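You operate a simulated robot arm through the tools that you are given. There is no shell and no other tool. Be economical: measure what you need, move in short steps, check, and stop when the job is done.

Carry out the task below with a simulated robot arm. There is one attempt and no reset: what you move stays moved.

Task
Put the dated cedar block with the earliest date from the free end of the island top on the white dish.

Only the result counts: the job must be done as asked and must still hold three seconds after the hand-in. Knocking over, shifting, dropping, spilling or breaking anything else fails it.

Robot
A 7-joint arm with a two-finger parallel gripper, fixed in place. Base frame: the origin is at the foot of the arm, x ahead of it, y to its left, z up; the work surface is at about z = 0. Units: mm, degrees, N and s.
With the tool pointing down near the work surface it reaches from about 240 to 620 mm from the base axis. Its first joint turns from -66.0 to 66.0 degrees. Payload 2.6 kg.
The TCP is the grasp point between the finger pads, 30 mm short of the fingertips. In the tool frame z runs along the fingers and y along their closing line. The gripper opens to 94 mm. The fingers are 28 mm wide and 10 mm thick; the gripper's body (50 by 96 mm) begins 55 mm behind the TCP.
Orientation is that of the tool frame in the base frame, as a unit quaternion [x, y, z, w]. With the fingers straight down and closing along the base's y, the tool's x points along the base's -x, its y along +y and its z along -z.

Tools
- The arm moves only by the tool send_rows. Its argument "deltas" is one flat list of numbers, 5 for each row, row after row: the shift along the tool's x, y, z in m, then the turn about the tool's z in degrees, then the opening, from 0 (shut) to 1 (fully open). In form: [x, y, z, spin, grip, x, y, z, spin, grip, ...]. A call has 1 to 8 rows; each row is the pose to reach, as a shift and turn from the pose commanded when the call began, along the tool's axes at that moment. A row lasts 0.2 s, in which the tool goes at most 50 mm and 8.6 degrees; a call with a longer step from one row to the next is refused whole, and so is a gripper value outside its range. A pose out of reach is approached as far as the arm can. The call stops where the force on the tool passes 40 N (or 10 N more than at its start, if that is more) or the arm is blocked; 0.2 s more then pass. Each finger travels about 72 mm/s and halts on what it meets, pressing with about 22 N; the grip force reading is that of the motor and also rises with nothing between the fingers. The clock runs only during rows and for 0.2 s after the last one: add rows that repeat a pose to give the fingers time. The reply holds the time, the measured pose of the TCP, the force on the tool along the base axes, the opening and the grip force, in the units named above and with some noise.
- Cameras (640 x 400 px; columns grow to the right, rows downward): "scene" is fixed at [34.9, 428, 570.5]; the picture's right is [-0.80, -0.61, 0.00], its down [-0.31, 0.41, -0.86] and it looks along [0.52, -0.68, -0.51] (base axes); focal length 348 px, centre (320, 200). "wrist" rides on the gripper at [76, 14, -103] in the tool frame; the picture's right is [-0.18, 0.98, 0.00], its down [-0.75, -0.14, -0.64] and it looks along [-0.63, -0.12, 0.77] (tool axes); focal length 243 px, centre (320, 200). There is no depth. A picture from a camera that has moved, and an enlarged one, comes with that camera's place and axes in the base frame and with its lens.
- capture(camera): a new picture of that camera. No time passes.
- enlarge(camera, box): a new picture of the part [left, top, right, bottom] of that camera's present view, enlarged. No time passes.
- sign_off(): hands the job in; it is judged then, once.

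Work in short steps. Places have to be worked out from the pictures, the camera data and where the tool is seen: move nearer, look again, correct. Check each grasp and each placing, and mend what went wrong. You have 90 turns and 46 pictures in all, those below and enlarged ones among them. Open the gripper and draw the arm clear of the work before you hand the job in, unless the task says otherwise; then end with one line.

The tools are called after "Emit:" as name(argument=value, ...) on one line, values as JSON. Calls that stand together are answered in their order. send_rows: Moves the arm, as the interface text tells. Its arguments: {"type":"object","properties":{"deltas":{"type":"array","items":{"type":"number"}}},"required":["deltas"]} The other tools are called the same way: capture (camera) takes a picture; enlarge (camera, box) takes an enlarged picture of a part of a camera's view; sign_off () hands the job in.

At the start:

```text
time: 0.0
tcp_pos: [292.3, -178.7, 242.5]
ee_rot: [0.0, 1.0, 0.0, 0.0]
ft_force: [-0.1, 0.4, 0.5]
width: 94.2
finger_force: 0.0
```

scene: 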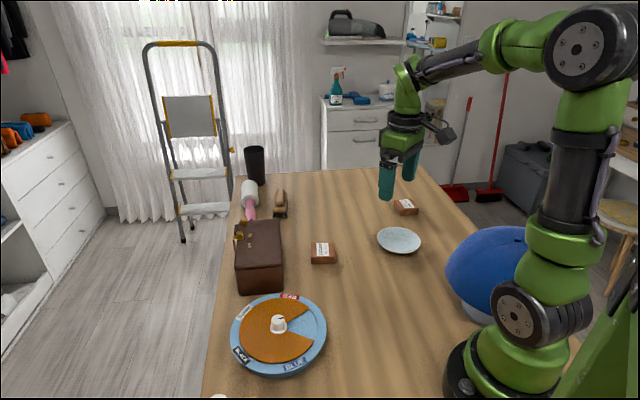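
wrist: 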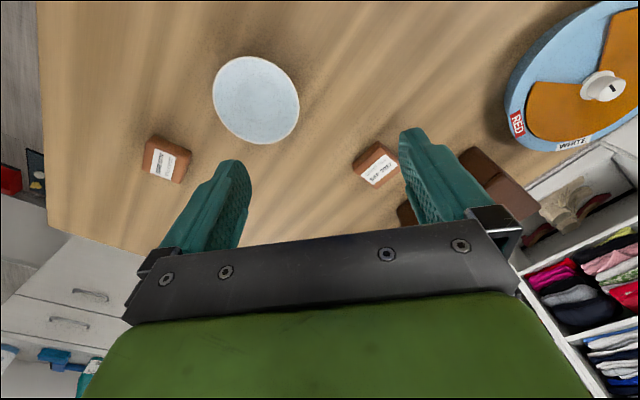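

Two labelled blocks are visible, one near the dish and one near the briefcase. I'll enlarge both views to read the dates.

Emit:
enlarge(camera="wrist", box=[120, 120, 220, 200])

Emit:
enlarge(camera="wrist", box=[335, 125, 435, 205])

Emit:
enlarge(camera="scene", box=[220, 140, 480, 300])

```text
5.00 times, centred on (170, 160) of wrist
camera zoom: at [217.4, -165.3, 343.5], right [0.18, 0.98, 0.0], down [0.75, -0.14, 0.64], along [0.63, -0.12, -0.77], focal length 1213 px, centre (1070, 400)
```

zoom: 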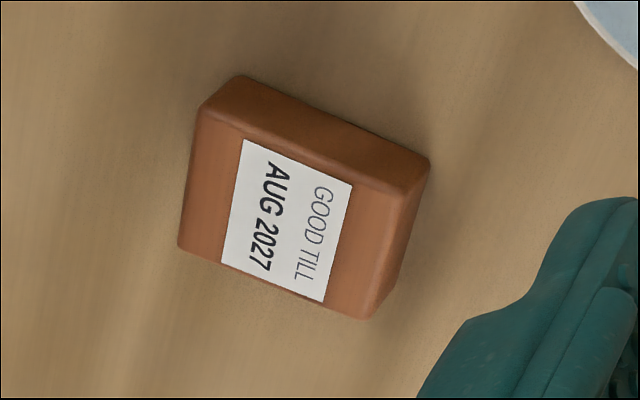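

```text
5.00 times, centred on (385, 165) of wrist
camera zoom: at [217.4, -165.3, 343.5], right [0.18, 0.98, 0.0], down [0.75, -0.14, 0.64], along [0.63, -0.12, -0.77], focal length 1213 px, centre (-5, 375)
```

zoom: 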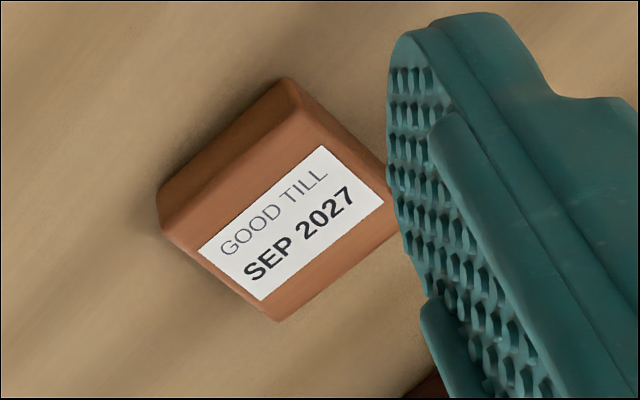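

```text
2.46 times, centred on (350, 220) of scene
camera zoom: at [34.9, 428.0, 570.5], right [-0.8, -0.61, 0.0], down [-0.31, 0.41, -0.86], along [0.52, -0.68, -0.51], focal length 857 px, centre (246, 151)
```

zoom: 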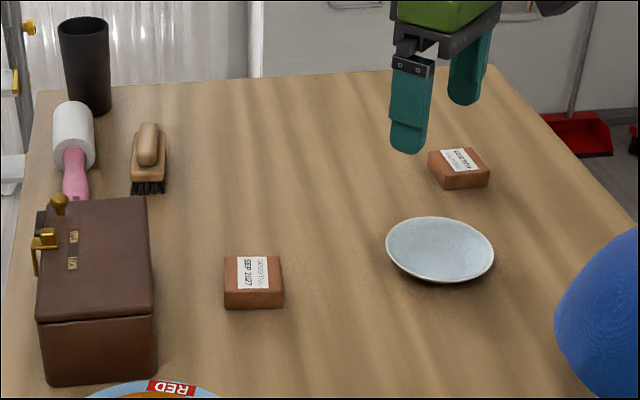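

The two blocks read AUG 2027 (about (363,-432)) and SEP 2027 (about (441,-114)). More may be hidden, so I'll raise the arm and sweep to +y to survey the rest of the top.

Emit:
send_rows(deltas=[0, 0, -0.045, 0, 1, 0, 0.02, -0.09, 0, 1, 0, 0.065, -0.1, 0, 1, 0, 0.11, -0.1, 0, 1, 0, 0.155, -0.1, 0, 1, 0, 0.2, -0.1, 0, 1, 0, 0.245, -0.1, 0, 1, 0, 0.29, -0.1, 0, 1])

Emit:
capture(camera="wrist")

```text
time: 1.8
tcp_pos: [293.6, 113.8, 341.0]
ee_rot: [0.001, 1.0, 0.0, 0.0]
ft_force: [0.2, 0.0, 0.3]
width: 93.7
finger_force: 0.1
```

```text
40 pictures are left
camera wrist: at [218.2, 127.5, 443.1], right [0.19, 0.98, 0.0], down [0.75, -0.14, 0.64], along [0.63, -0.12, -0.77], focal length 243 px, centre (320, 200)
```

wrist: 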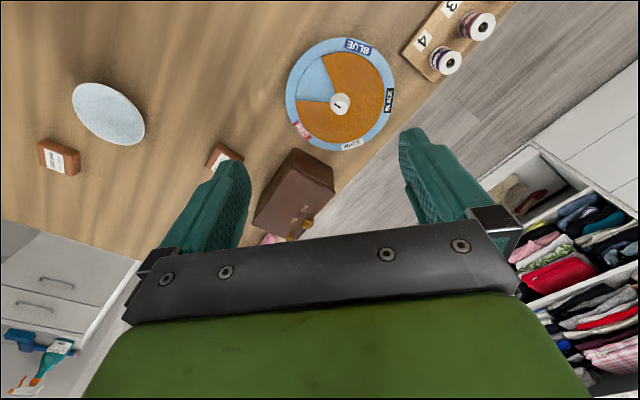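

A spool rack sits on the +y side. I'll spin the tool to look along +y for any more blocks.

Emit:
send_rows(deltas=[0, 0, 0, -8.5, 1, 0, 0, 0, -17, 1, 0, 0, 0, -25.5, 1, 0, 0, 0, -34, 1, 0, 0, 0, -42.5, 1, 0, 0, 0, -51, 1, 0, 0, 0, -59.5, 1, 0, 0, 0, -68, 1])

Emit:
capture(camera="wrist")

```text
time: 3.6
tcp_pos: [293.2, 110.5, 341.8]
ee_rot: [-0.56, 0.828, 0.001, 0.0]
ft_force: [-0.5, 0.9, -0.5]
width: 93.9
finger_force: 0.0
```

```text
39 pictures are left
camera wrist: at [251.4, 45.1, 443.5], right [-0.84, 0.54, 0.0], down [0.41, 0.65, 0.64], along [0.34, 0.54, -0.77], focal length 243 px, centre (320, 200)
```

wrist: 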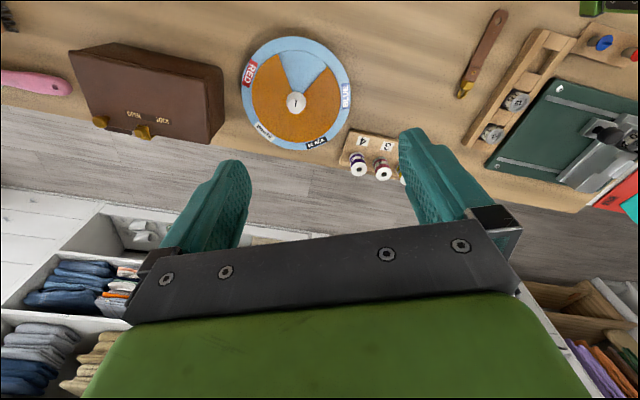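

More things lie toward +y. I'll shift about 200 mm along base +y at this height and look again.

Emit:
send_rows(deltas=[-0.037, 0.015, 0, -4, 1, -0.074, 0.03, 0, -8, 1, -0.111, 0.045, 0, -12, 1, -0.148, 0.06, 0, -16, 1, -0.185, 0.074, 0, -20, 1])

Emit:
capture(camera="wrist")

```text
time: 4.8
tcp_pos: [295.5, 309.3, 338.7]
ee_rot: [-0.695, 0.719, 0.001, 0.001]
ft_force: [-0.3, 0.6, 0.3]
width: 94.1
finger_force: 0.0
```

```text
38 pictures are left
camera wrist: at [278.8, 233.3, 440.4], right [-0.98, 0.22, 0.0], down [0.17, 0.75, 0.64], along [0.14, 0.63, -0.77], focal length 243 px, centre (320, 200)
```

wrist: 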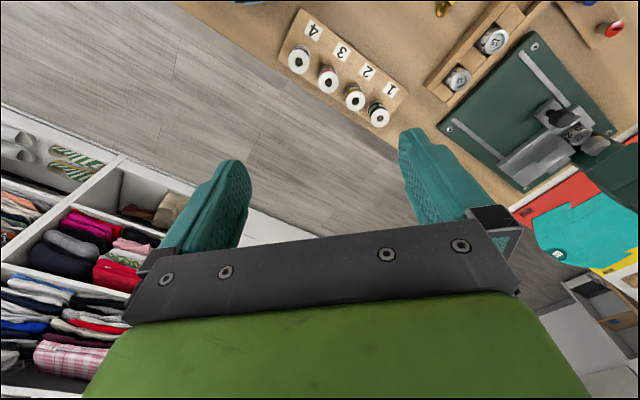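

The top turns toward -x here. I'll spin further to view that part.

Emit:
send_rows(deltas=[0, 0, 0, -8.5, 1, 0, 0, 0, -17, 1, 0, 0, 0, -25.5, 1, 0, 0, 0, -34, 1, 0, 0, 0, -42.5, 1, 0, 0, 0, -51, 1])

Emit:
capture(camera="wrist")

```text
time: 6.2
tcp_pos: [294.4, 309.1, 341.3]
ee_rot: [0.937, -0.349, 0.0, 0.0]
ft_force: [-0.1, 0.1, 0.5]
width: 93.8
finger_force: 0.0
```

```text
37 pictures are left
camera wrist: at [342.9, 248.7, 442.7], right [-0.78, -0.62, 0.0], down [-0.48, 0.6, 0.64], along [-0.4, 0.5, -0.77], focal length 243 px, centre (320, 200)
```

wrist: 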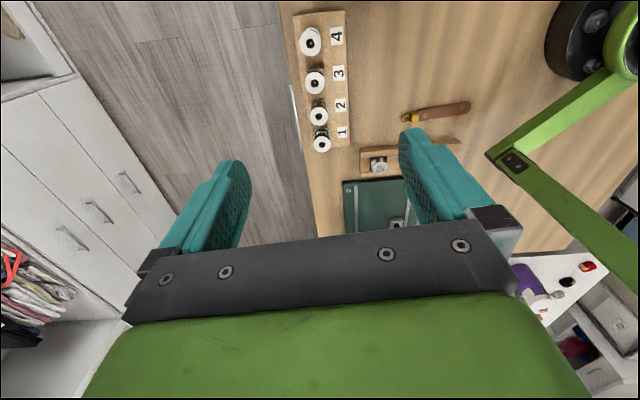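

No blocks on this side. I'll return to the -y end and inspect behind the briefcase, the blue object and the far corners.

Emit:
send_rows(deltas=[0, 0, 0, 8.5, 1, 0, 0, 0, 17, 1, 0, 0, 0, 25.5, 1, 0, 0, 0, 34, 1, 0, 0, 0, 42.5, 1, 0, 0, 0, 51, 1, 0, 0, 0, 59.5, 1, 0, 0, 0, 68, 1])

Emit:
send_rows(deltas=[0, 0, 0, 8.5, 1, 0, 0, 0, 17, 1, 0, 0, 0, 25.5, 1, 0, 0, 0, 34, 1, 0, 0, 0, 42.5, 1, 0, 0, 0, 51, 1, 0, 0, 0, 59.5, 1, 0, 0, 0, 68, 1])

```text
time: 8.0
tcp_pos: [294.4, 309.8, 341.2]
ee_rot: [-0.58, 0.814, 0.0, -0.001]
ft_force: [0.2, 0.3, -0.5]
width: 94.1
finger_force: 0.0
```

```text
time: 9.8
tcp_pos: [294.5, 309.1, 341.3]
ee_rot: [-0.025, 1.0, 0.0, 0.0]
ft_force: [0.2, -0.1, 0.2]
width: 94.1
finger_force: 0.0
```

Orientation is nearly back to the start. Next I move to about y=-40 and view the area behind the briefcase.

Emit:
send_rows(deltas=[0, -0.045, 0, 3, 1, 0, -0.09, 0, 3, 1, 0, -0.135, 0, 3, 1, 0, -0.18, 0, 3, 1, 0, -0.225, 0, 3, 1, 0, -0.27, 0, 3, 1, 0, -0.31, 0, 3, 1, 0, -0.35, 0, 3, 1])

Emit:
capture(camera="wrist")

Emit:
capture(camera="scene")

```text
time: 11.6
tcp_pos: [313.5, -41.7, 342.8]
ee_rot: [-0.001, 1.0, -0.001, 0.0]
ft_force: [0.4, -0.4, -0.1]
width: 94.0
finger_force: 0.1
```

```text
36 pictures are left
camera wrist: at [237.5, -27.9, 444.7], right [0.18, 0.98, 0.0], down [0.75, -0.14, 0.64], along [0.63, -0.12, -0.77], focal length 243 px, centre (320, 200)
```

wrist: 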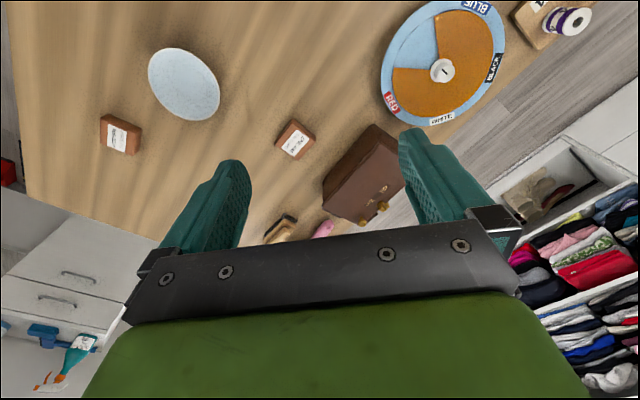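

```text
35 pictures are left
```

scene: 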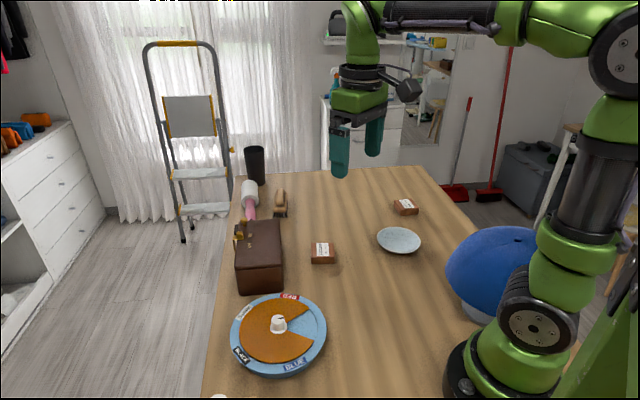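

Only two blocks so far, but the blue cap near (90,-260) could hide another. I'll spin the tool to look toward -y/-x.

Emit:
send_rows(deltas=[0, -0.01, 0, 8.5, 1, 0, -0.02, 0, 17, 1, 0, -0.03, 0, 25.5, 1, 0, -0.04, 0, 34, 1, 0, -0.05, 0, 42.5, 1, 0, -0.06, 0, 51, 1, 0, -0.07, 0, 59.5, 1, 0, -0.08, 0, 68, 1])

Emit:
send_rows(deltas=[0, 0, 0, 8.5, 1, 0, 0, 0, 17, 1, 0, 0, 0, 25.5, 1, 0, 0, 0, 34, 1, 0, 0, 0, 42.5, 1])

Emit:
capture(camera="wrist")

```text
time: 13.4
tcp_pos: [313.1, -118.9, 343.6]
ee_rot: [0.56, 0.828, 0.0, -0.001]
ft_force: [-0.3, -0.3, -0.4]
width: 94.1
finger_force: 0.1
```

```text
time: 14.6
tcp_pos: [312.9, -118.9, 342.2]
ee_rot: [0.822, 0.569, 0.0, 0.0]
ft_force: [-0.2, 0.5, -0.3]
width: 94.0
finger_force: 0.0
```

```text
34 pictures are left
camera wrist: at [352.7, -52.9, 443.4], right [0.85, -0.52, 0.0], down [-0.4, -0.66, 0.64], along [-0.33, -0.55, -0.77], focal length 243 px, centre (320, 200)
```

wrist: 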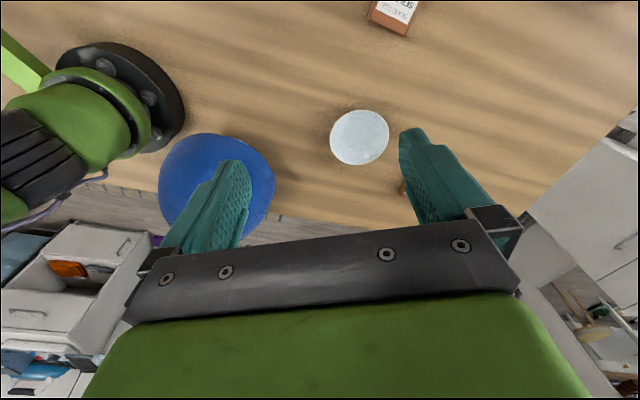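

The strip behind the cap is partly hidden by the fingers; I'll shift about 180 mm along -y and look once more.

Emit:
send_rows(deltas=[-0.045, 0.009, 0, 0, 1, -0.09, 0.018, 0, 0, 1, -0.135, 0.027, 0, 0, 1, -0.179, 0.035, 0, 0, 1])

Emit:
capture(camera="wrist")

```text
time: 15.6
tcp_pos: [283.3, -299.0, 342.5]
ee_rot: [0.821, 0.57, 0.0, 0.0]
ft_force: [1.0, 0.2, 0.2]
width: 94.2
finger_force: 0.0
```

```text
33 pictures are left
camera wrist: at [323.3, -231.7, 444.6], right [0.86, -0.52, 0.0], down [-0.4, -0.66, 0.64], along [-0.33, -0.55, -0.77], focal length 243 px, centre (320, 200)
```

wrist: 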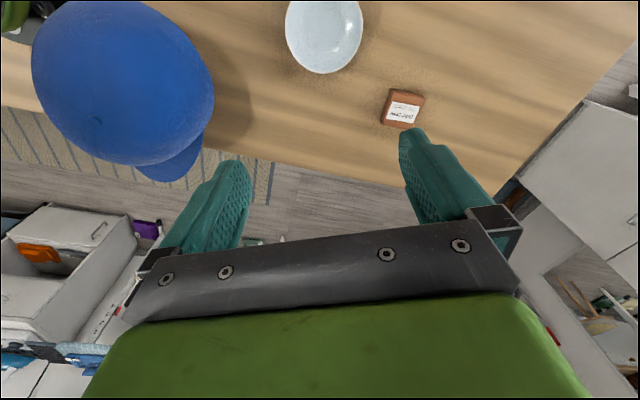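

No other blocks: AUG 2027 is the earliest, at about (366,-430), with its label's long side at about -41° in base. I'll move above it at z≈200 with the closing line on that direction.

Emit:
send_rows(deltas=[-0.016, 0.0206, 0.023, 3.5, 1, -0.032, 0.0412, 0.046, 7, 1, -0.048, 0.0618, 0.07, 10.5, 1, -0.064, 0.0823, 0.093, 14, 1, -0.08, 0.103, 0.117, 17.5, 1, -0.0956, 0.1235, 0.14, 21, 1])

Emit:
capture(camera="wrist")

Emit:
capture(camera="scene")

```text
time: 17.0
tcp_pos: [365.4, -432.1, 202.3]
ee_rot: [0.912, 0.411, 0.0, 0.0]
ft_force: [-0.8, 0.4, 0.7]
width: 93.8
finger_force: 0.1
```

```text
32 pictures are left
camera wrist: at [425.7, -384.4, 303.5], right [0.61, -0.79, 0.0], down [-0.61, -0.47, 0.64], along [-0.51, -0.39, -0.77], focal length 243 px, centre (320, 200)
```

wrist: 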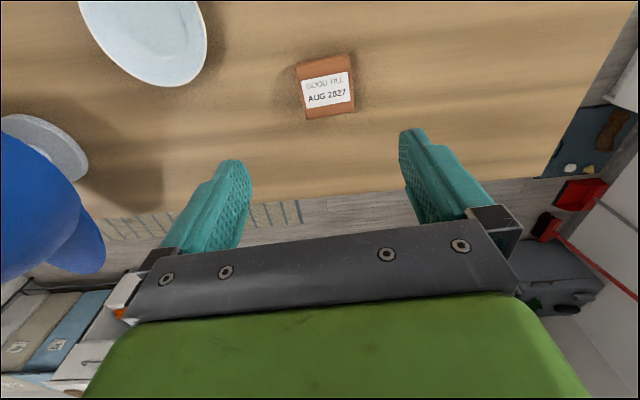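

```text
31 pictures are left
```

scene: 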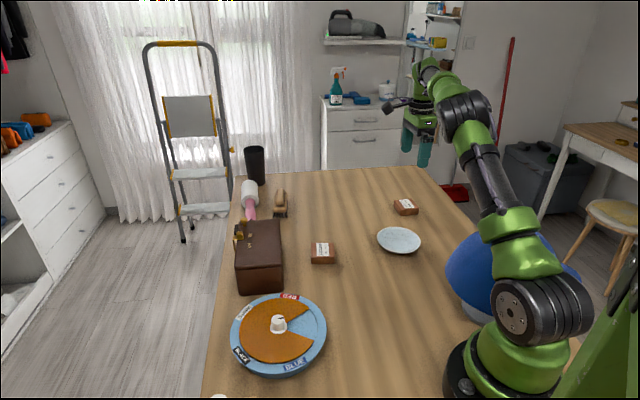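

The closing line matches the block's orientation. Triangulating gives its centre near (369,-439), with the top at about z=22. I'll correct and descend to z≈105.

Emit:
send_rows(deltas=[-0.003, 0.007, 0.04, 0, 1, -0.003, 0.007, 0.08, 0, 1, -0.003, 0.007, 0.097, 0, 1])

Emit:
capture(camera="wrist")

```text
time: 17.8
tcp_pos: [365.5, -440.4, 104.3]
ee_rot: [0.912, 0.411, 0.0, 0.0]
ft_force: [-0.9, -0.5, 0.4]
width: 93.8
finger_force: 0.0
```

```text
30 pictures are left
camera wrist: at [426.9, -393.2, 204.7], right [0.61, -0.79, 0.0], down [-0.6, -0.47, 0.64], along [-0.51, -0.39, -0.77], focal length 243 px, centre (320, 200)
```

wrist: 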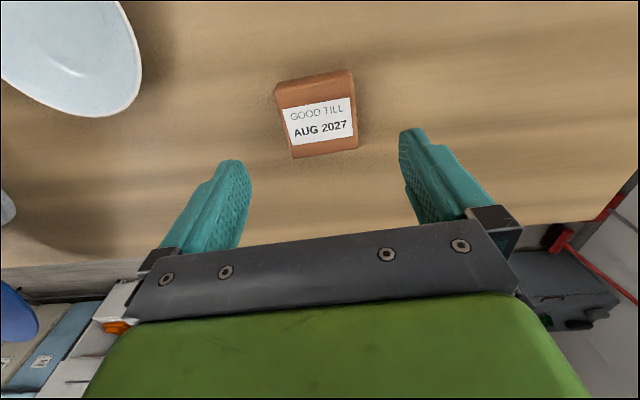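

The label centre is now at about (368.5,-436), top z≈24. A TCP height of 35 puts the fingertips 5 mm above the table; I descend there with a 5 mm tool-x correction.

Emit:
send_rows(deltas=[0.005, -0.0005, 0.03, 0, 1, 0.005, -0.0005, 0.055, 0, 1, 0.005, -0.0005, 0.069, 0, 1])

Emit:
capture(camera="wrist")

Emit:
enlarge(camera="scene", box=[350, 140, 470, 260])

```text
time: 18.6
tcp_pos: [369.6, -435.6, 35.1]
ee_rot: [0.911, 0.411, 0.0, 0.0]
ft_force: [0.6, 0.2, 0.0]
width: 94.1
finger_force: 0.0
```

```text
29 pictures are left
camera wrist: at [430.4, -388.3, 136.3], right [0.61, -0.79, 0.0], down [-0.61, -0.47, 0.64], along [-0.51, -0.39, -0.77], focal length 243 px, centre (320, 200)
```

wrist: 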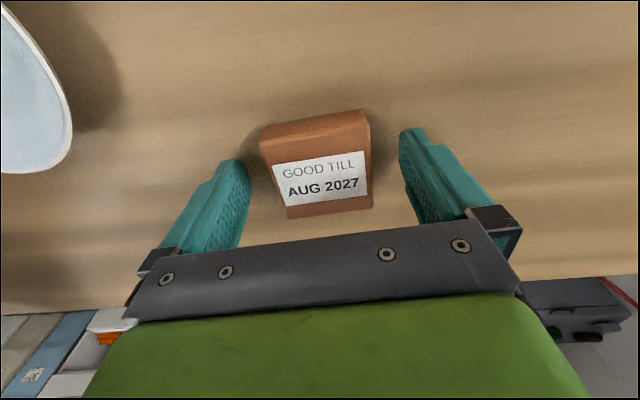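

```text
3.33 times, centred on (410, 200) of scene
camera zoom: at [34.9, 428.0, 570.5], right [-0.8, -0.61, 0.0], down [-0.31, 0.41, -0.86], along [0.52, -0.68, -0.51], focal length 1161 px, centre (20, 200)
```

zoom: 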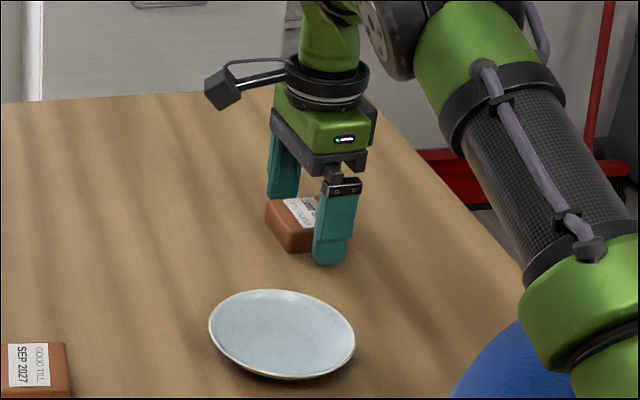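

The block is centred between the fingers with clearance on both sides. I close the gripper.

Emit:
send_rows(deltas=[0, 0, 0, 0, 0.8, 0, 0, 0, 0, 0.6, 0, 0, 0, 0, 0.45, 0, 0, 0, 0, 0.3, 0, 0, 0, 0, 0.3, 0, 0, 0, 0, 0.3])

```text
time: 20.0
tcp_pos: [369.3, -436.0, 35.2]
ee_rot: [0.912, 0.411, 0.0, 0.0]
ft_force: [-0.1, -0.6, 0.6]
width: 57.0
finger_force: 21.7
```

The fingers stopped at 57 mm with 22 N, so the block is held. I lift 80 mm.

Emit:
send_rows(deltas=[0, 0, -0.01, 0, 0.3, 0, 0, -0.03, 0, 0.3, 0, 0, -0.055, 0, 0.3, 0, 0, -0.08, 0, 0.3])

Emit:
capture(camera="wrist")

Emit:
enlarge(camera="scene", box=[350, 140, 470, 260])

```text
time: 21.0
tcp_pos: [370.0, -432.8, 115.4]
ee_rot: [0.911, 0.412, 0.0, 0.0]
ft_force: [-0.1, -0.6, 0.0]
width: 56.7
finger_force: 22.0
```

```text
27 pictures are left
camera wrist: at [430.9, -385.3, 217.3], right [0.61, -0.79, 0.0], down [-0.6, -0.47, 0.64], along [-0.51, -0.39, -0.77], focal length 243 px, centre (320, 200)
```

wrist: 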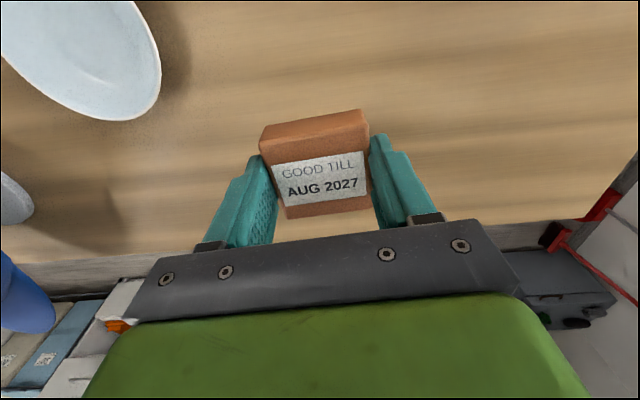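

```text
3.33 times, centred on (410, 200) of scene
camera zoom: at [34.9, 428.0, 570.5], right [-0.8, -0.61, 0.0], down [-0.31, 0.41, -0.86], along [0.52, -0.68, -0.51], focal length 1161 px, centre (20, 200)
```

zoom: 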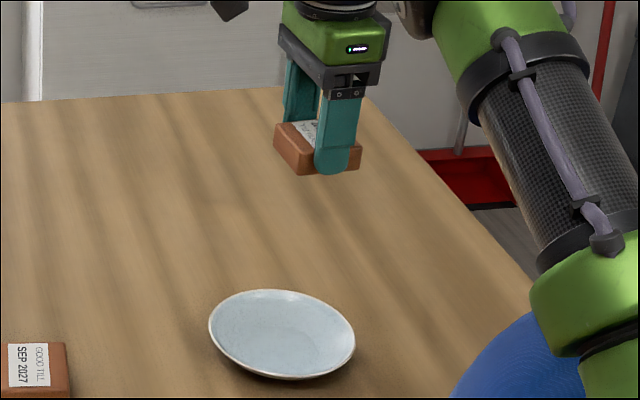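

The block lifted cleanly. The dish centre is at about (308,-270), averaged over several views. I carry the block there at z≈145 and check.

Emit:
send_rows(deltas=[0.01, -0.02, -0.02, 0, 0.3, 0.025, -0.05, -0.03, 0, 0.3, 0.04, -0.08, -0.03, 0, 0.3, 0.055, -0.11, -0.03, 0, 0.3, 0.07, -0.135, -0.03, 0, 0.3, 0.081, -0.154, -0.03, 0, 0.3])

Emit:
capture(camera="wrist")

Emit:
enlarge(camera="scene", box=[340, 140, 480, 280])

```text
time: 22.4
tcp_pos: [309.5, -272.3, 146.9]
ee_rot: [0.912, 0.411, 0.0, 0.0]
ft_force: [-0.9, -0.2, -0.1]
width: 56.8
finger_force: 22.0
```

```text
25 pictures are left
camera wrist: at [370.7, -224.6, 248.0], right [0.61, -0.79, 0.0], down [-0.6, -0.47, 0.64], along [-0.51, -0.39, -0.77], focal length 243 px, centre (320, 200)
```

wrist: 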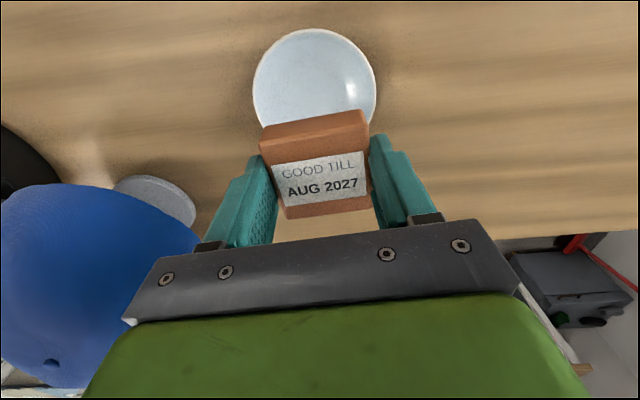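

```text
2.86 times, centred on (410, 210) of scene
camera zoom: at [34.9, 428.0, 570.5], right [-0.8, -0.61, 0.0], down [-0.31, 0.41, -0.86], along [0.52, -0.68, -0.51], focal length 995 px, centre (63, 171)
```

zoom: 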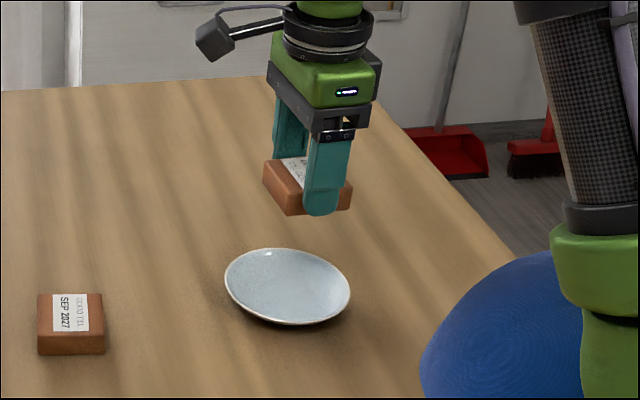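

The block's shadow region hides the dish's near rim, so its centre is uncertain by about 10 mm. I shift 90 mm sideways to see the whole dish.

Emit:
send_rows(deltas=[0, 0.03, 0, 0, 0.3, 0, 0.06, 0, 0, 0.3, 0, 0.09, 0, 0, 0.3])

Emit:
enlarge(camera="wrist", box=[120, 0, 360, 150])

```text
time: 23.2
tcp_pos: [375.7, -332.7, 146.3]
ee_rot: [0.912, 0.41, 0.0, 0.0]
ft_force: [-0.6, 0.8, -0.5]
width: 56.8
finger_force: 21.8
```

```text
2.67 times, centred on (240, 75) of wrist
camera zoom: at [436.7, -285.5, 248.0], right [0.61, -0.79, 0.0], down [-0.6, -0.47, 0.64], along [-0.51, -0.4, -0.77], focal length 647 px, centre (533, 533)
```

zoom: 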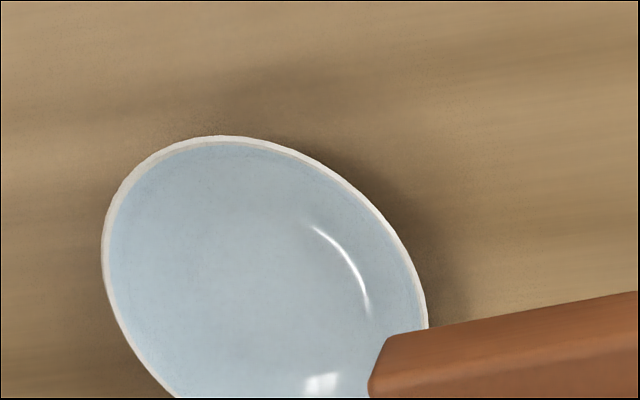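

Full-ellipse fit gives the dish centre near (314,-263). I move back over it, then descend to z≈60.

Emit:
send_rows(deltas=[0.004, -0.03, 0, 0, 0.3, 0.008, -0.06, 0, 0, 0.3, 0.0114, -0.0924, 0, 0, 0.3, 0.0114, -0.0924, 0.03, 0, 0.3, 0.0114, -0.0924, 0.06, 0, 0.3, 0.0114, -0.0924, 0.085, 0, 0.3])

Emit:
capture(camera="wrist")

Emit:
enlarge(camera="scene", box=[350, 180, 450, 280])

```text
time: 24.6
tcp_pos: [316.0, -260.9, 58.2]
ee_rot: [0.912, 0.411, 0.0, 0.0]
ft_force: [0.1, 0.7, 0.0]
width: 57.0
finger_force: 21.9
```

```text
22 pictures are left
camera wrist: at [376.8, -214.5, 160.1], right [0.61, -0.79, 0.0], down [-0.6, -0.47, 0.64], along [-0.51, -0.39, -0.77], focal length 243 px, centre (320, 200)
```

wrist: 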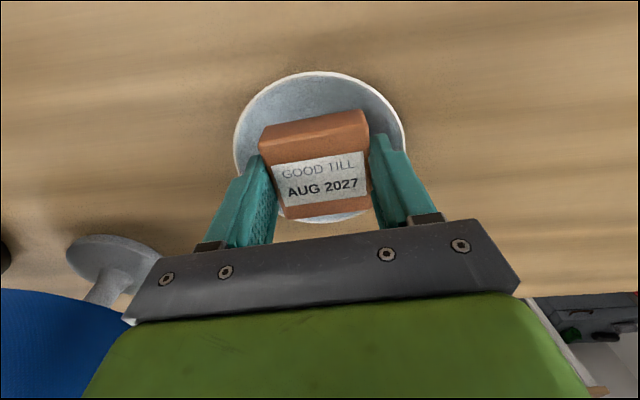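

```text
4.00 times, centred on (400, 230) of scene
camera zoom: at [34.9, 428.0, 570.5], right [-0.8, -0.61, 0.0], down [-0.31, 0.41, -0.86], along [0.52, -0.68, -0.51], focal length 1393 px, centre (0, 80)
```

zoom: 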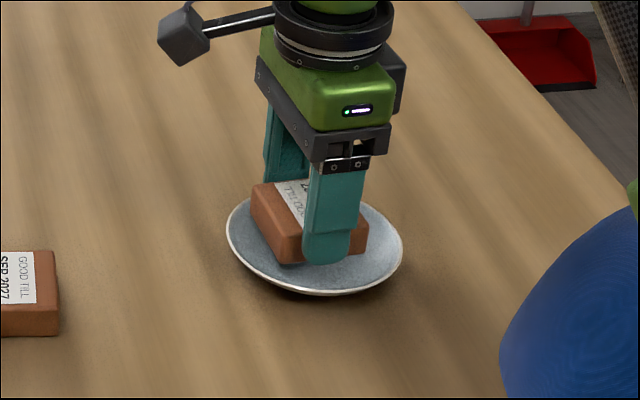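

The block is centred over the dish (fit ≈ (317,-260), TCP (316,-261)). I lower gently while watching the force.

Emit:
send_rows(deltas=[0, 0, 0.004, 0, 0.3, 0, 0, 0.008, 0, 0.3, 0, 0, 0.011, 0, 0.3])

```text
time: 25.4
tcp_pos: [315.4, -262.1, 49.2]
ee_rot: [0.911, 0.412, 0.0, -0.001]
ft_force: [0.8, 0.5, 0.1]
width: 56.8
finger_force: 21.7
```

No contact yet at z=49; I go on in 1.5 mm steps.

Emit:
send_rows(deltas=[0, 0, 0.0015, 0, 0.3, 0, 0, 0.003, 0, 0.3, 0, 0, 0.0045, 0, 0.3])

```text
time: 26.2
tcp_pos: [314.8, -264.2, 45.3]
ee_rot: [0.912, 0.41, 0.0, 0.001]
ft_force: [-11.6, 2.2, 26.1]
width: 56.9
finger_force: 22.1
```

Contact at z≈45, with a sideways -x component, so the block's +x side may be on the dish slope. I take a look before releasing.

Emit:
capture(camera="wrist")

Emit:
enlarge(camera="scene", box=[350, 180, 450, 280])

```text
20 pictures are left
camera wrist: at [375.9, -216.0, 147.1], right [0.61, -0.79, 0.0], down [-0.61, -0.47, 0.64], along [-0.51, -0.39, -0.77], focal length 243 px, centre (320, 200)
```

wrist: 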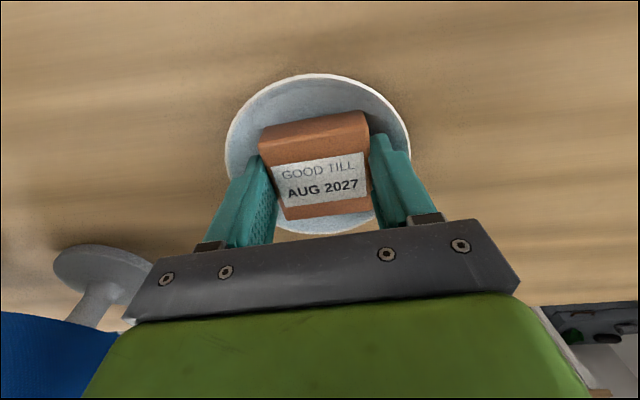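

```text
4.00 times, centred on (400, 230) of scene
camera zoom: at [34.8, 428.1, 570.4], right [-0.8, -0.61, 0.0], down [-0.31, 0.41, -0.86], along [0.52, -0.68, -0.51], focal length 1393 px, centre (0, 80)
```

zoom: 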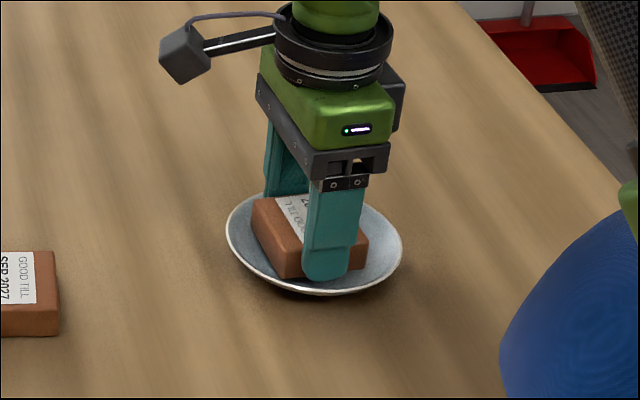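

The block is well inside the dish. I ease off 2 mm, then open slightly (to ~66 mm) and hold.

Emit:
send_rows(deltas=[0, 0, -0.002, 0, 0.3, 0, 0, -0.002, 0, 0.3, 0, 0, -0.002, 0, 0.64, 0, 0, -0.002, 0, 0.68, 0, 0, -0.002, 0, 0.7, 0, 0, -0.002, 0, 0.7])

Emit:
capture(camera="wrist")

```text
time: 27.6
tcp_pos: [315.7, -261.8, 46.7]
ee_rot: [0.911, 0.411, 0.0, 0.0]
ft_force: [0.6, 1.6, 0.4]
width: 63.6
finger_force: 0.1
```

```text
18 pictures are left
camera wrist: at [376.4, -214.8, 148.0], right [0.61, -0.79, 0.0], down [-0.6, -0.47, 0.64], along [-0.51, -0.39, -0.77], focal length 243 px, centre (320, 200)
```

wrist: 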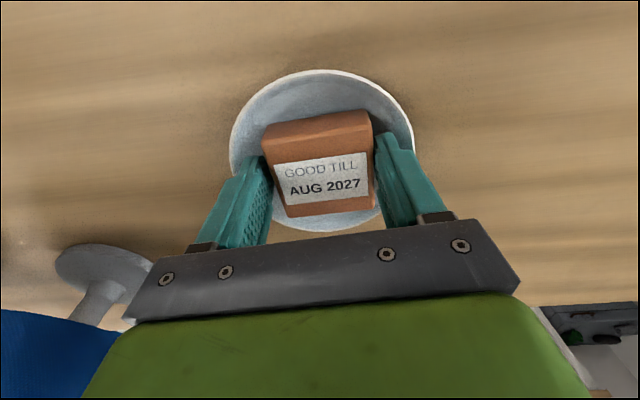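

The block is released and resting in the dish. I raise the tool straight up, opening a little more only once it is above the rim.

Emit:
send_rows(deltas=[0, 0, -0.008, 0, 0.7, 0, 0, -0.02, 0, 0.74, 0, 0, -0.05, 0, 0.9, 0, 0, -0.09, 0, 1, 0, 0, -0.13, 0, 1, 0, 0, -0.17, 0, 1, 0.04, 0.02, -0.2, 0, 1, 0.08, 0.04, -0.2, 0, 1])

Emit:
capture(camera="scene")

Emit:
enlarge(camera="scene", box=[350, 180, 450, 280])

```text
refused: row 7 steps farther than a row can; nothing moved
```

```text
17 pictures are left
```

scene: 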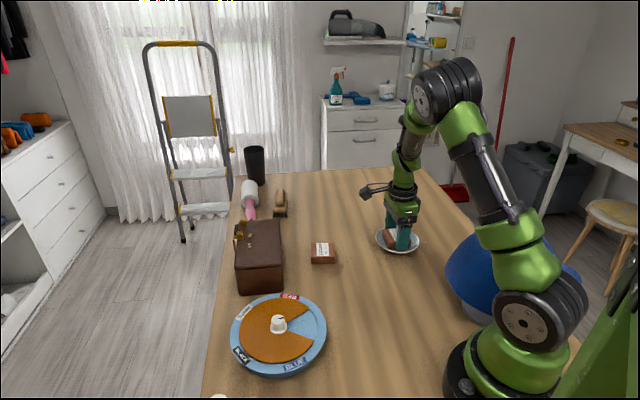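

```text
4.00 times, centred on (400, 230) of scene
camera zoom: at [34.9, 428.0, 570.5], right [-0.8, -0.61, 0.0], down [-0.31, 0.41, -0.86], along [0.52, -0.68, -0.51], focal length 1393 px, centre (0, 80)
```

zoom: 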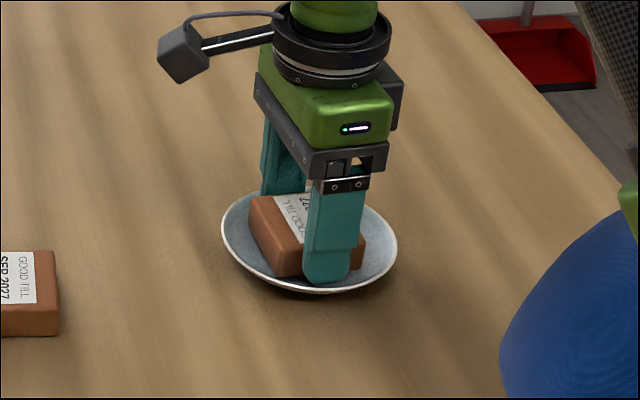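

That call was refused because one step was too long. I retract straight up with shorter steps.

Emit:
send_rows(deltas=[0, 0, -0.008, 0, 0.7, 0, 0, -0.025, 0, 0.72, 0, 0, -0.06, 0, 0.9, 0, 0, -0.1, 0, 1, 0, 0, -0.14, 0, 1, 0, 0, -0.18, 0, 1, 0.04, 0, -0.2, 0, 1, 0.08, 0, -0.2, 0, 1])

Emit:
capture(camera="scene")

Emit:
enlarge(camera="scene", box=[350, 180, 450, 280])

Emit:
capture(camera="wrist")

```text
time: 29.4
tcp_pos: [368.2, -202.0, 247.2]
ee_rot: [0.912, 0.411, 0.0, 0.001]
ft_force: [0.3, -0.3, -0.5]
width: 94.1
finger_force: 0.2
```

```text
15 pictures are left
```

scene: 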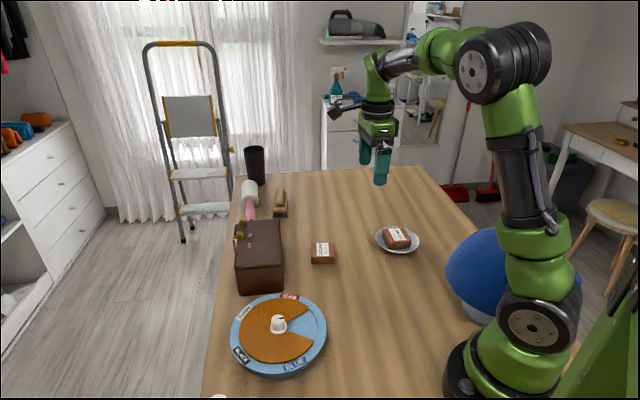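

```text
4.00 times, centred on (400, 230) of scene
camera zoom: at [34.9, 428.0, 570.5], right [-0.8, -0.61, 0.0], down [-0.31, 0.41, -0.86], along [0.52, -0.68, -0.51], focal length 1393 px, centre (0, 80)
```

zoom: 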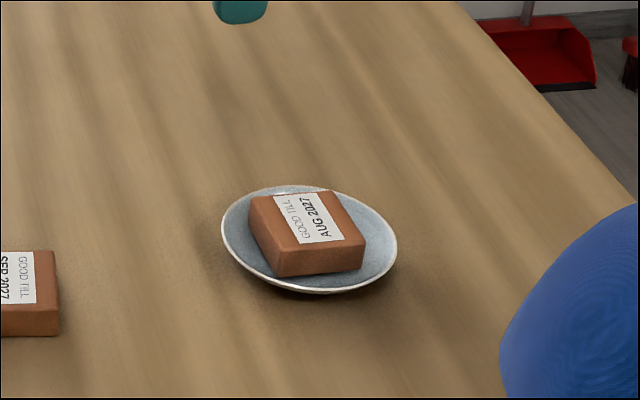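

```text
13 pictures are left
camera wrist: at [429.0, -154.2, 348.6], right [0.61, -0.79, 0.0], down [-0.6, -0.47, 0.64], along [-0.51, -0.39, -0.77], focal length 243 px, centre (320, 200)
```

wrist: 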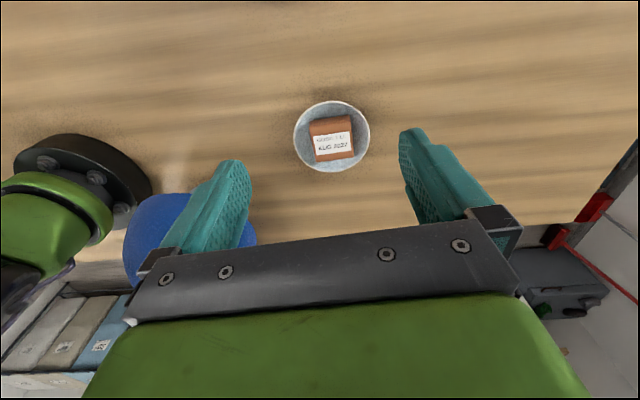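

The AUG 2027 block rests flat in the middle of the dish, the gripper is open and clear, and nothing else has moved. I hand in.

Emit:
sign_off()

```text
The job is handed in.
```

The cedar block dated AUG 2027, the earlier of the two dated blocks I found on the island top (the other reads SEP 2027), is resting on the white dish. The gripper is open and clear, and the dish slid about 3 mm as the block was set down.
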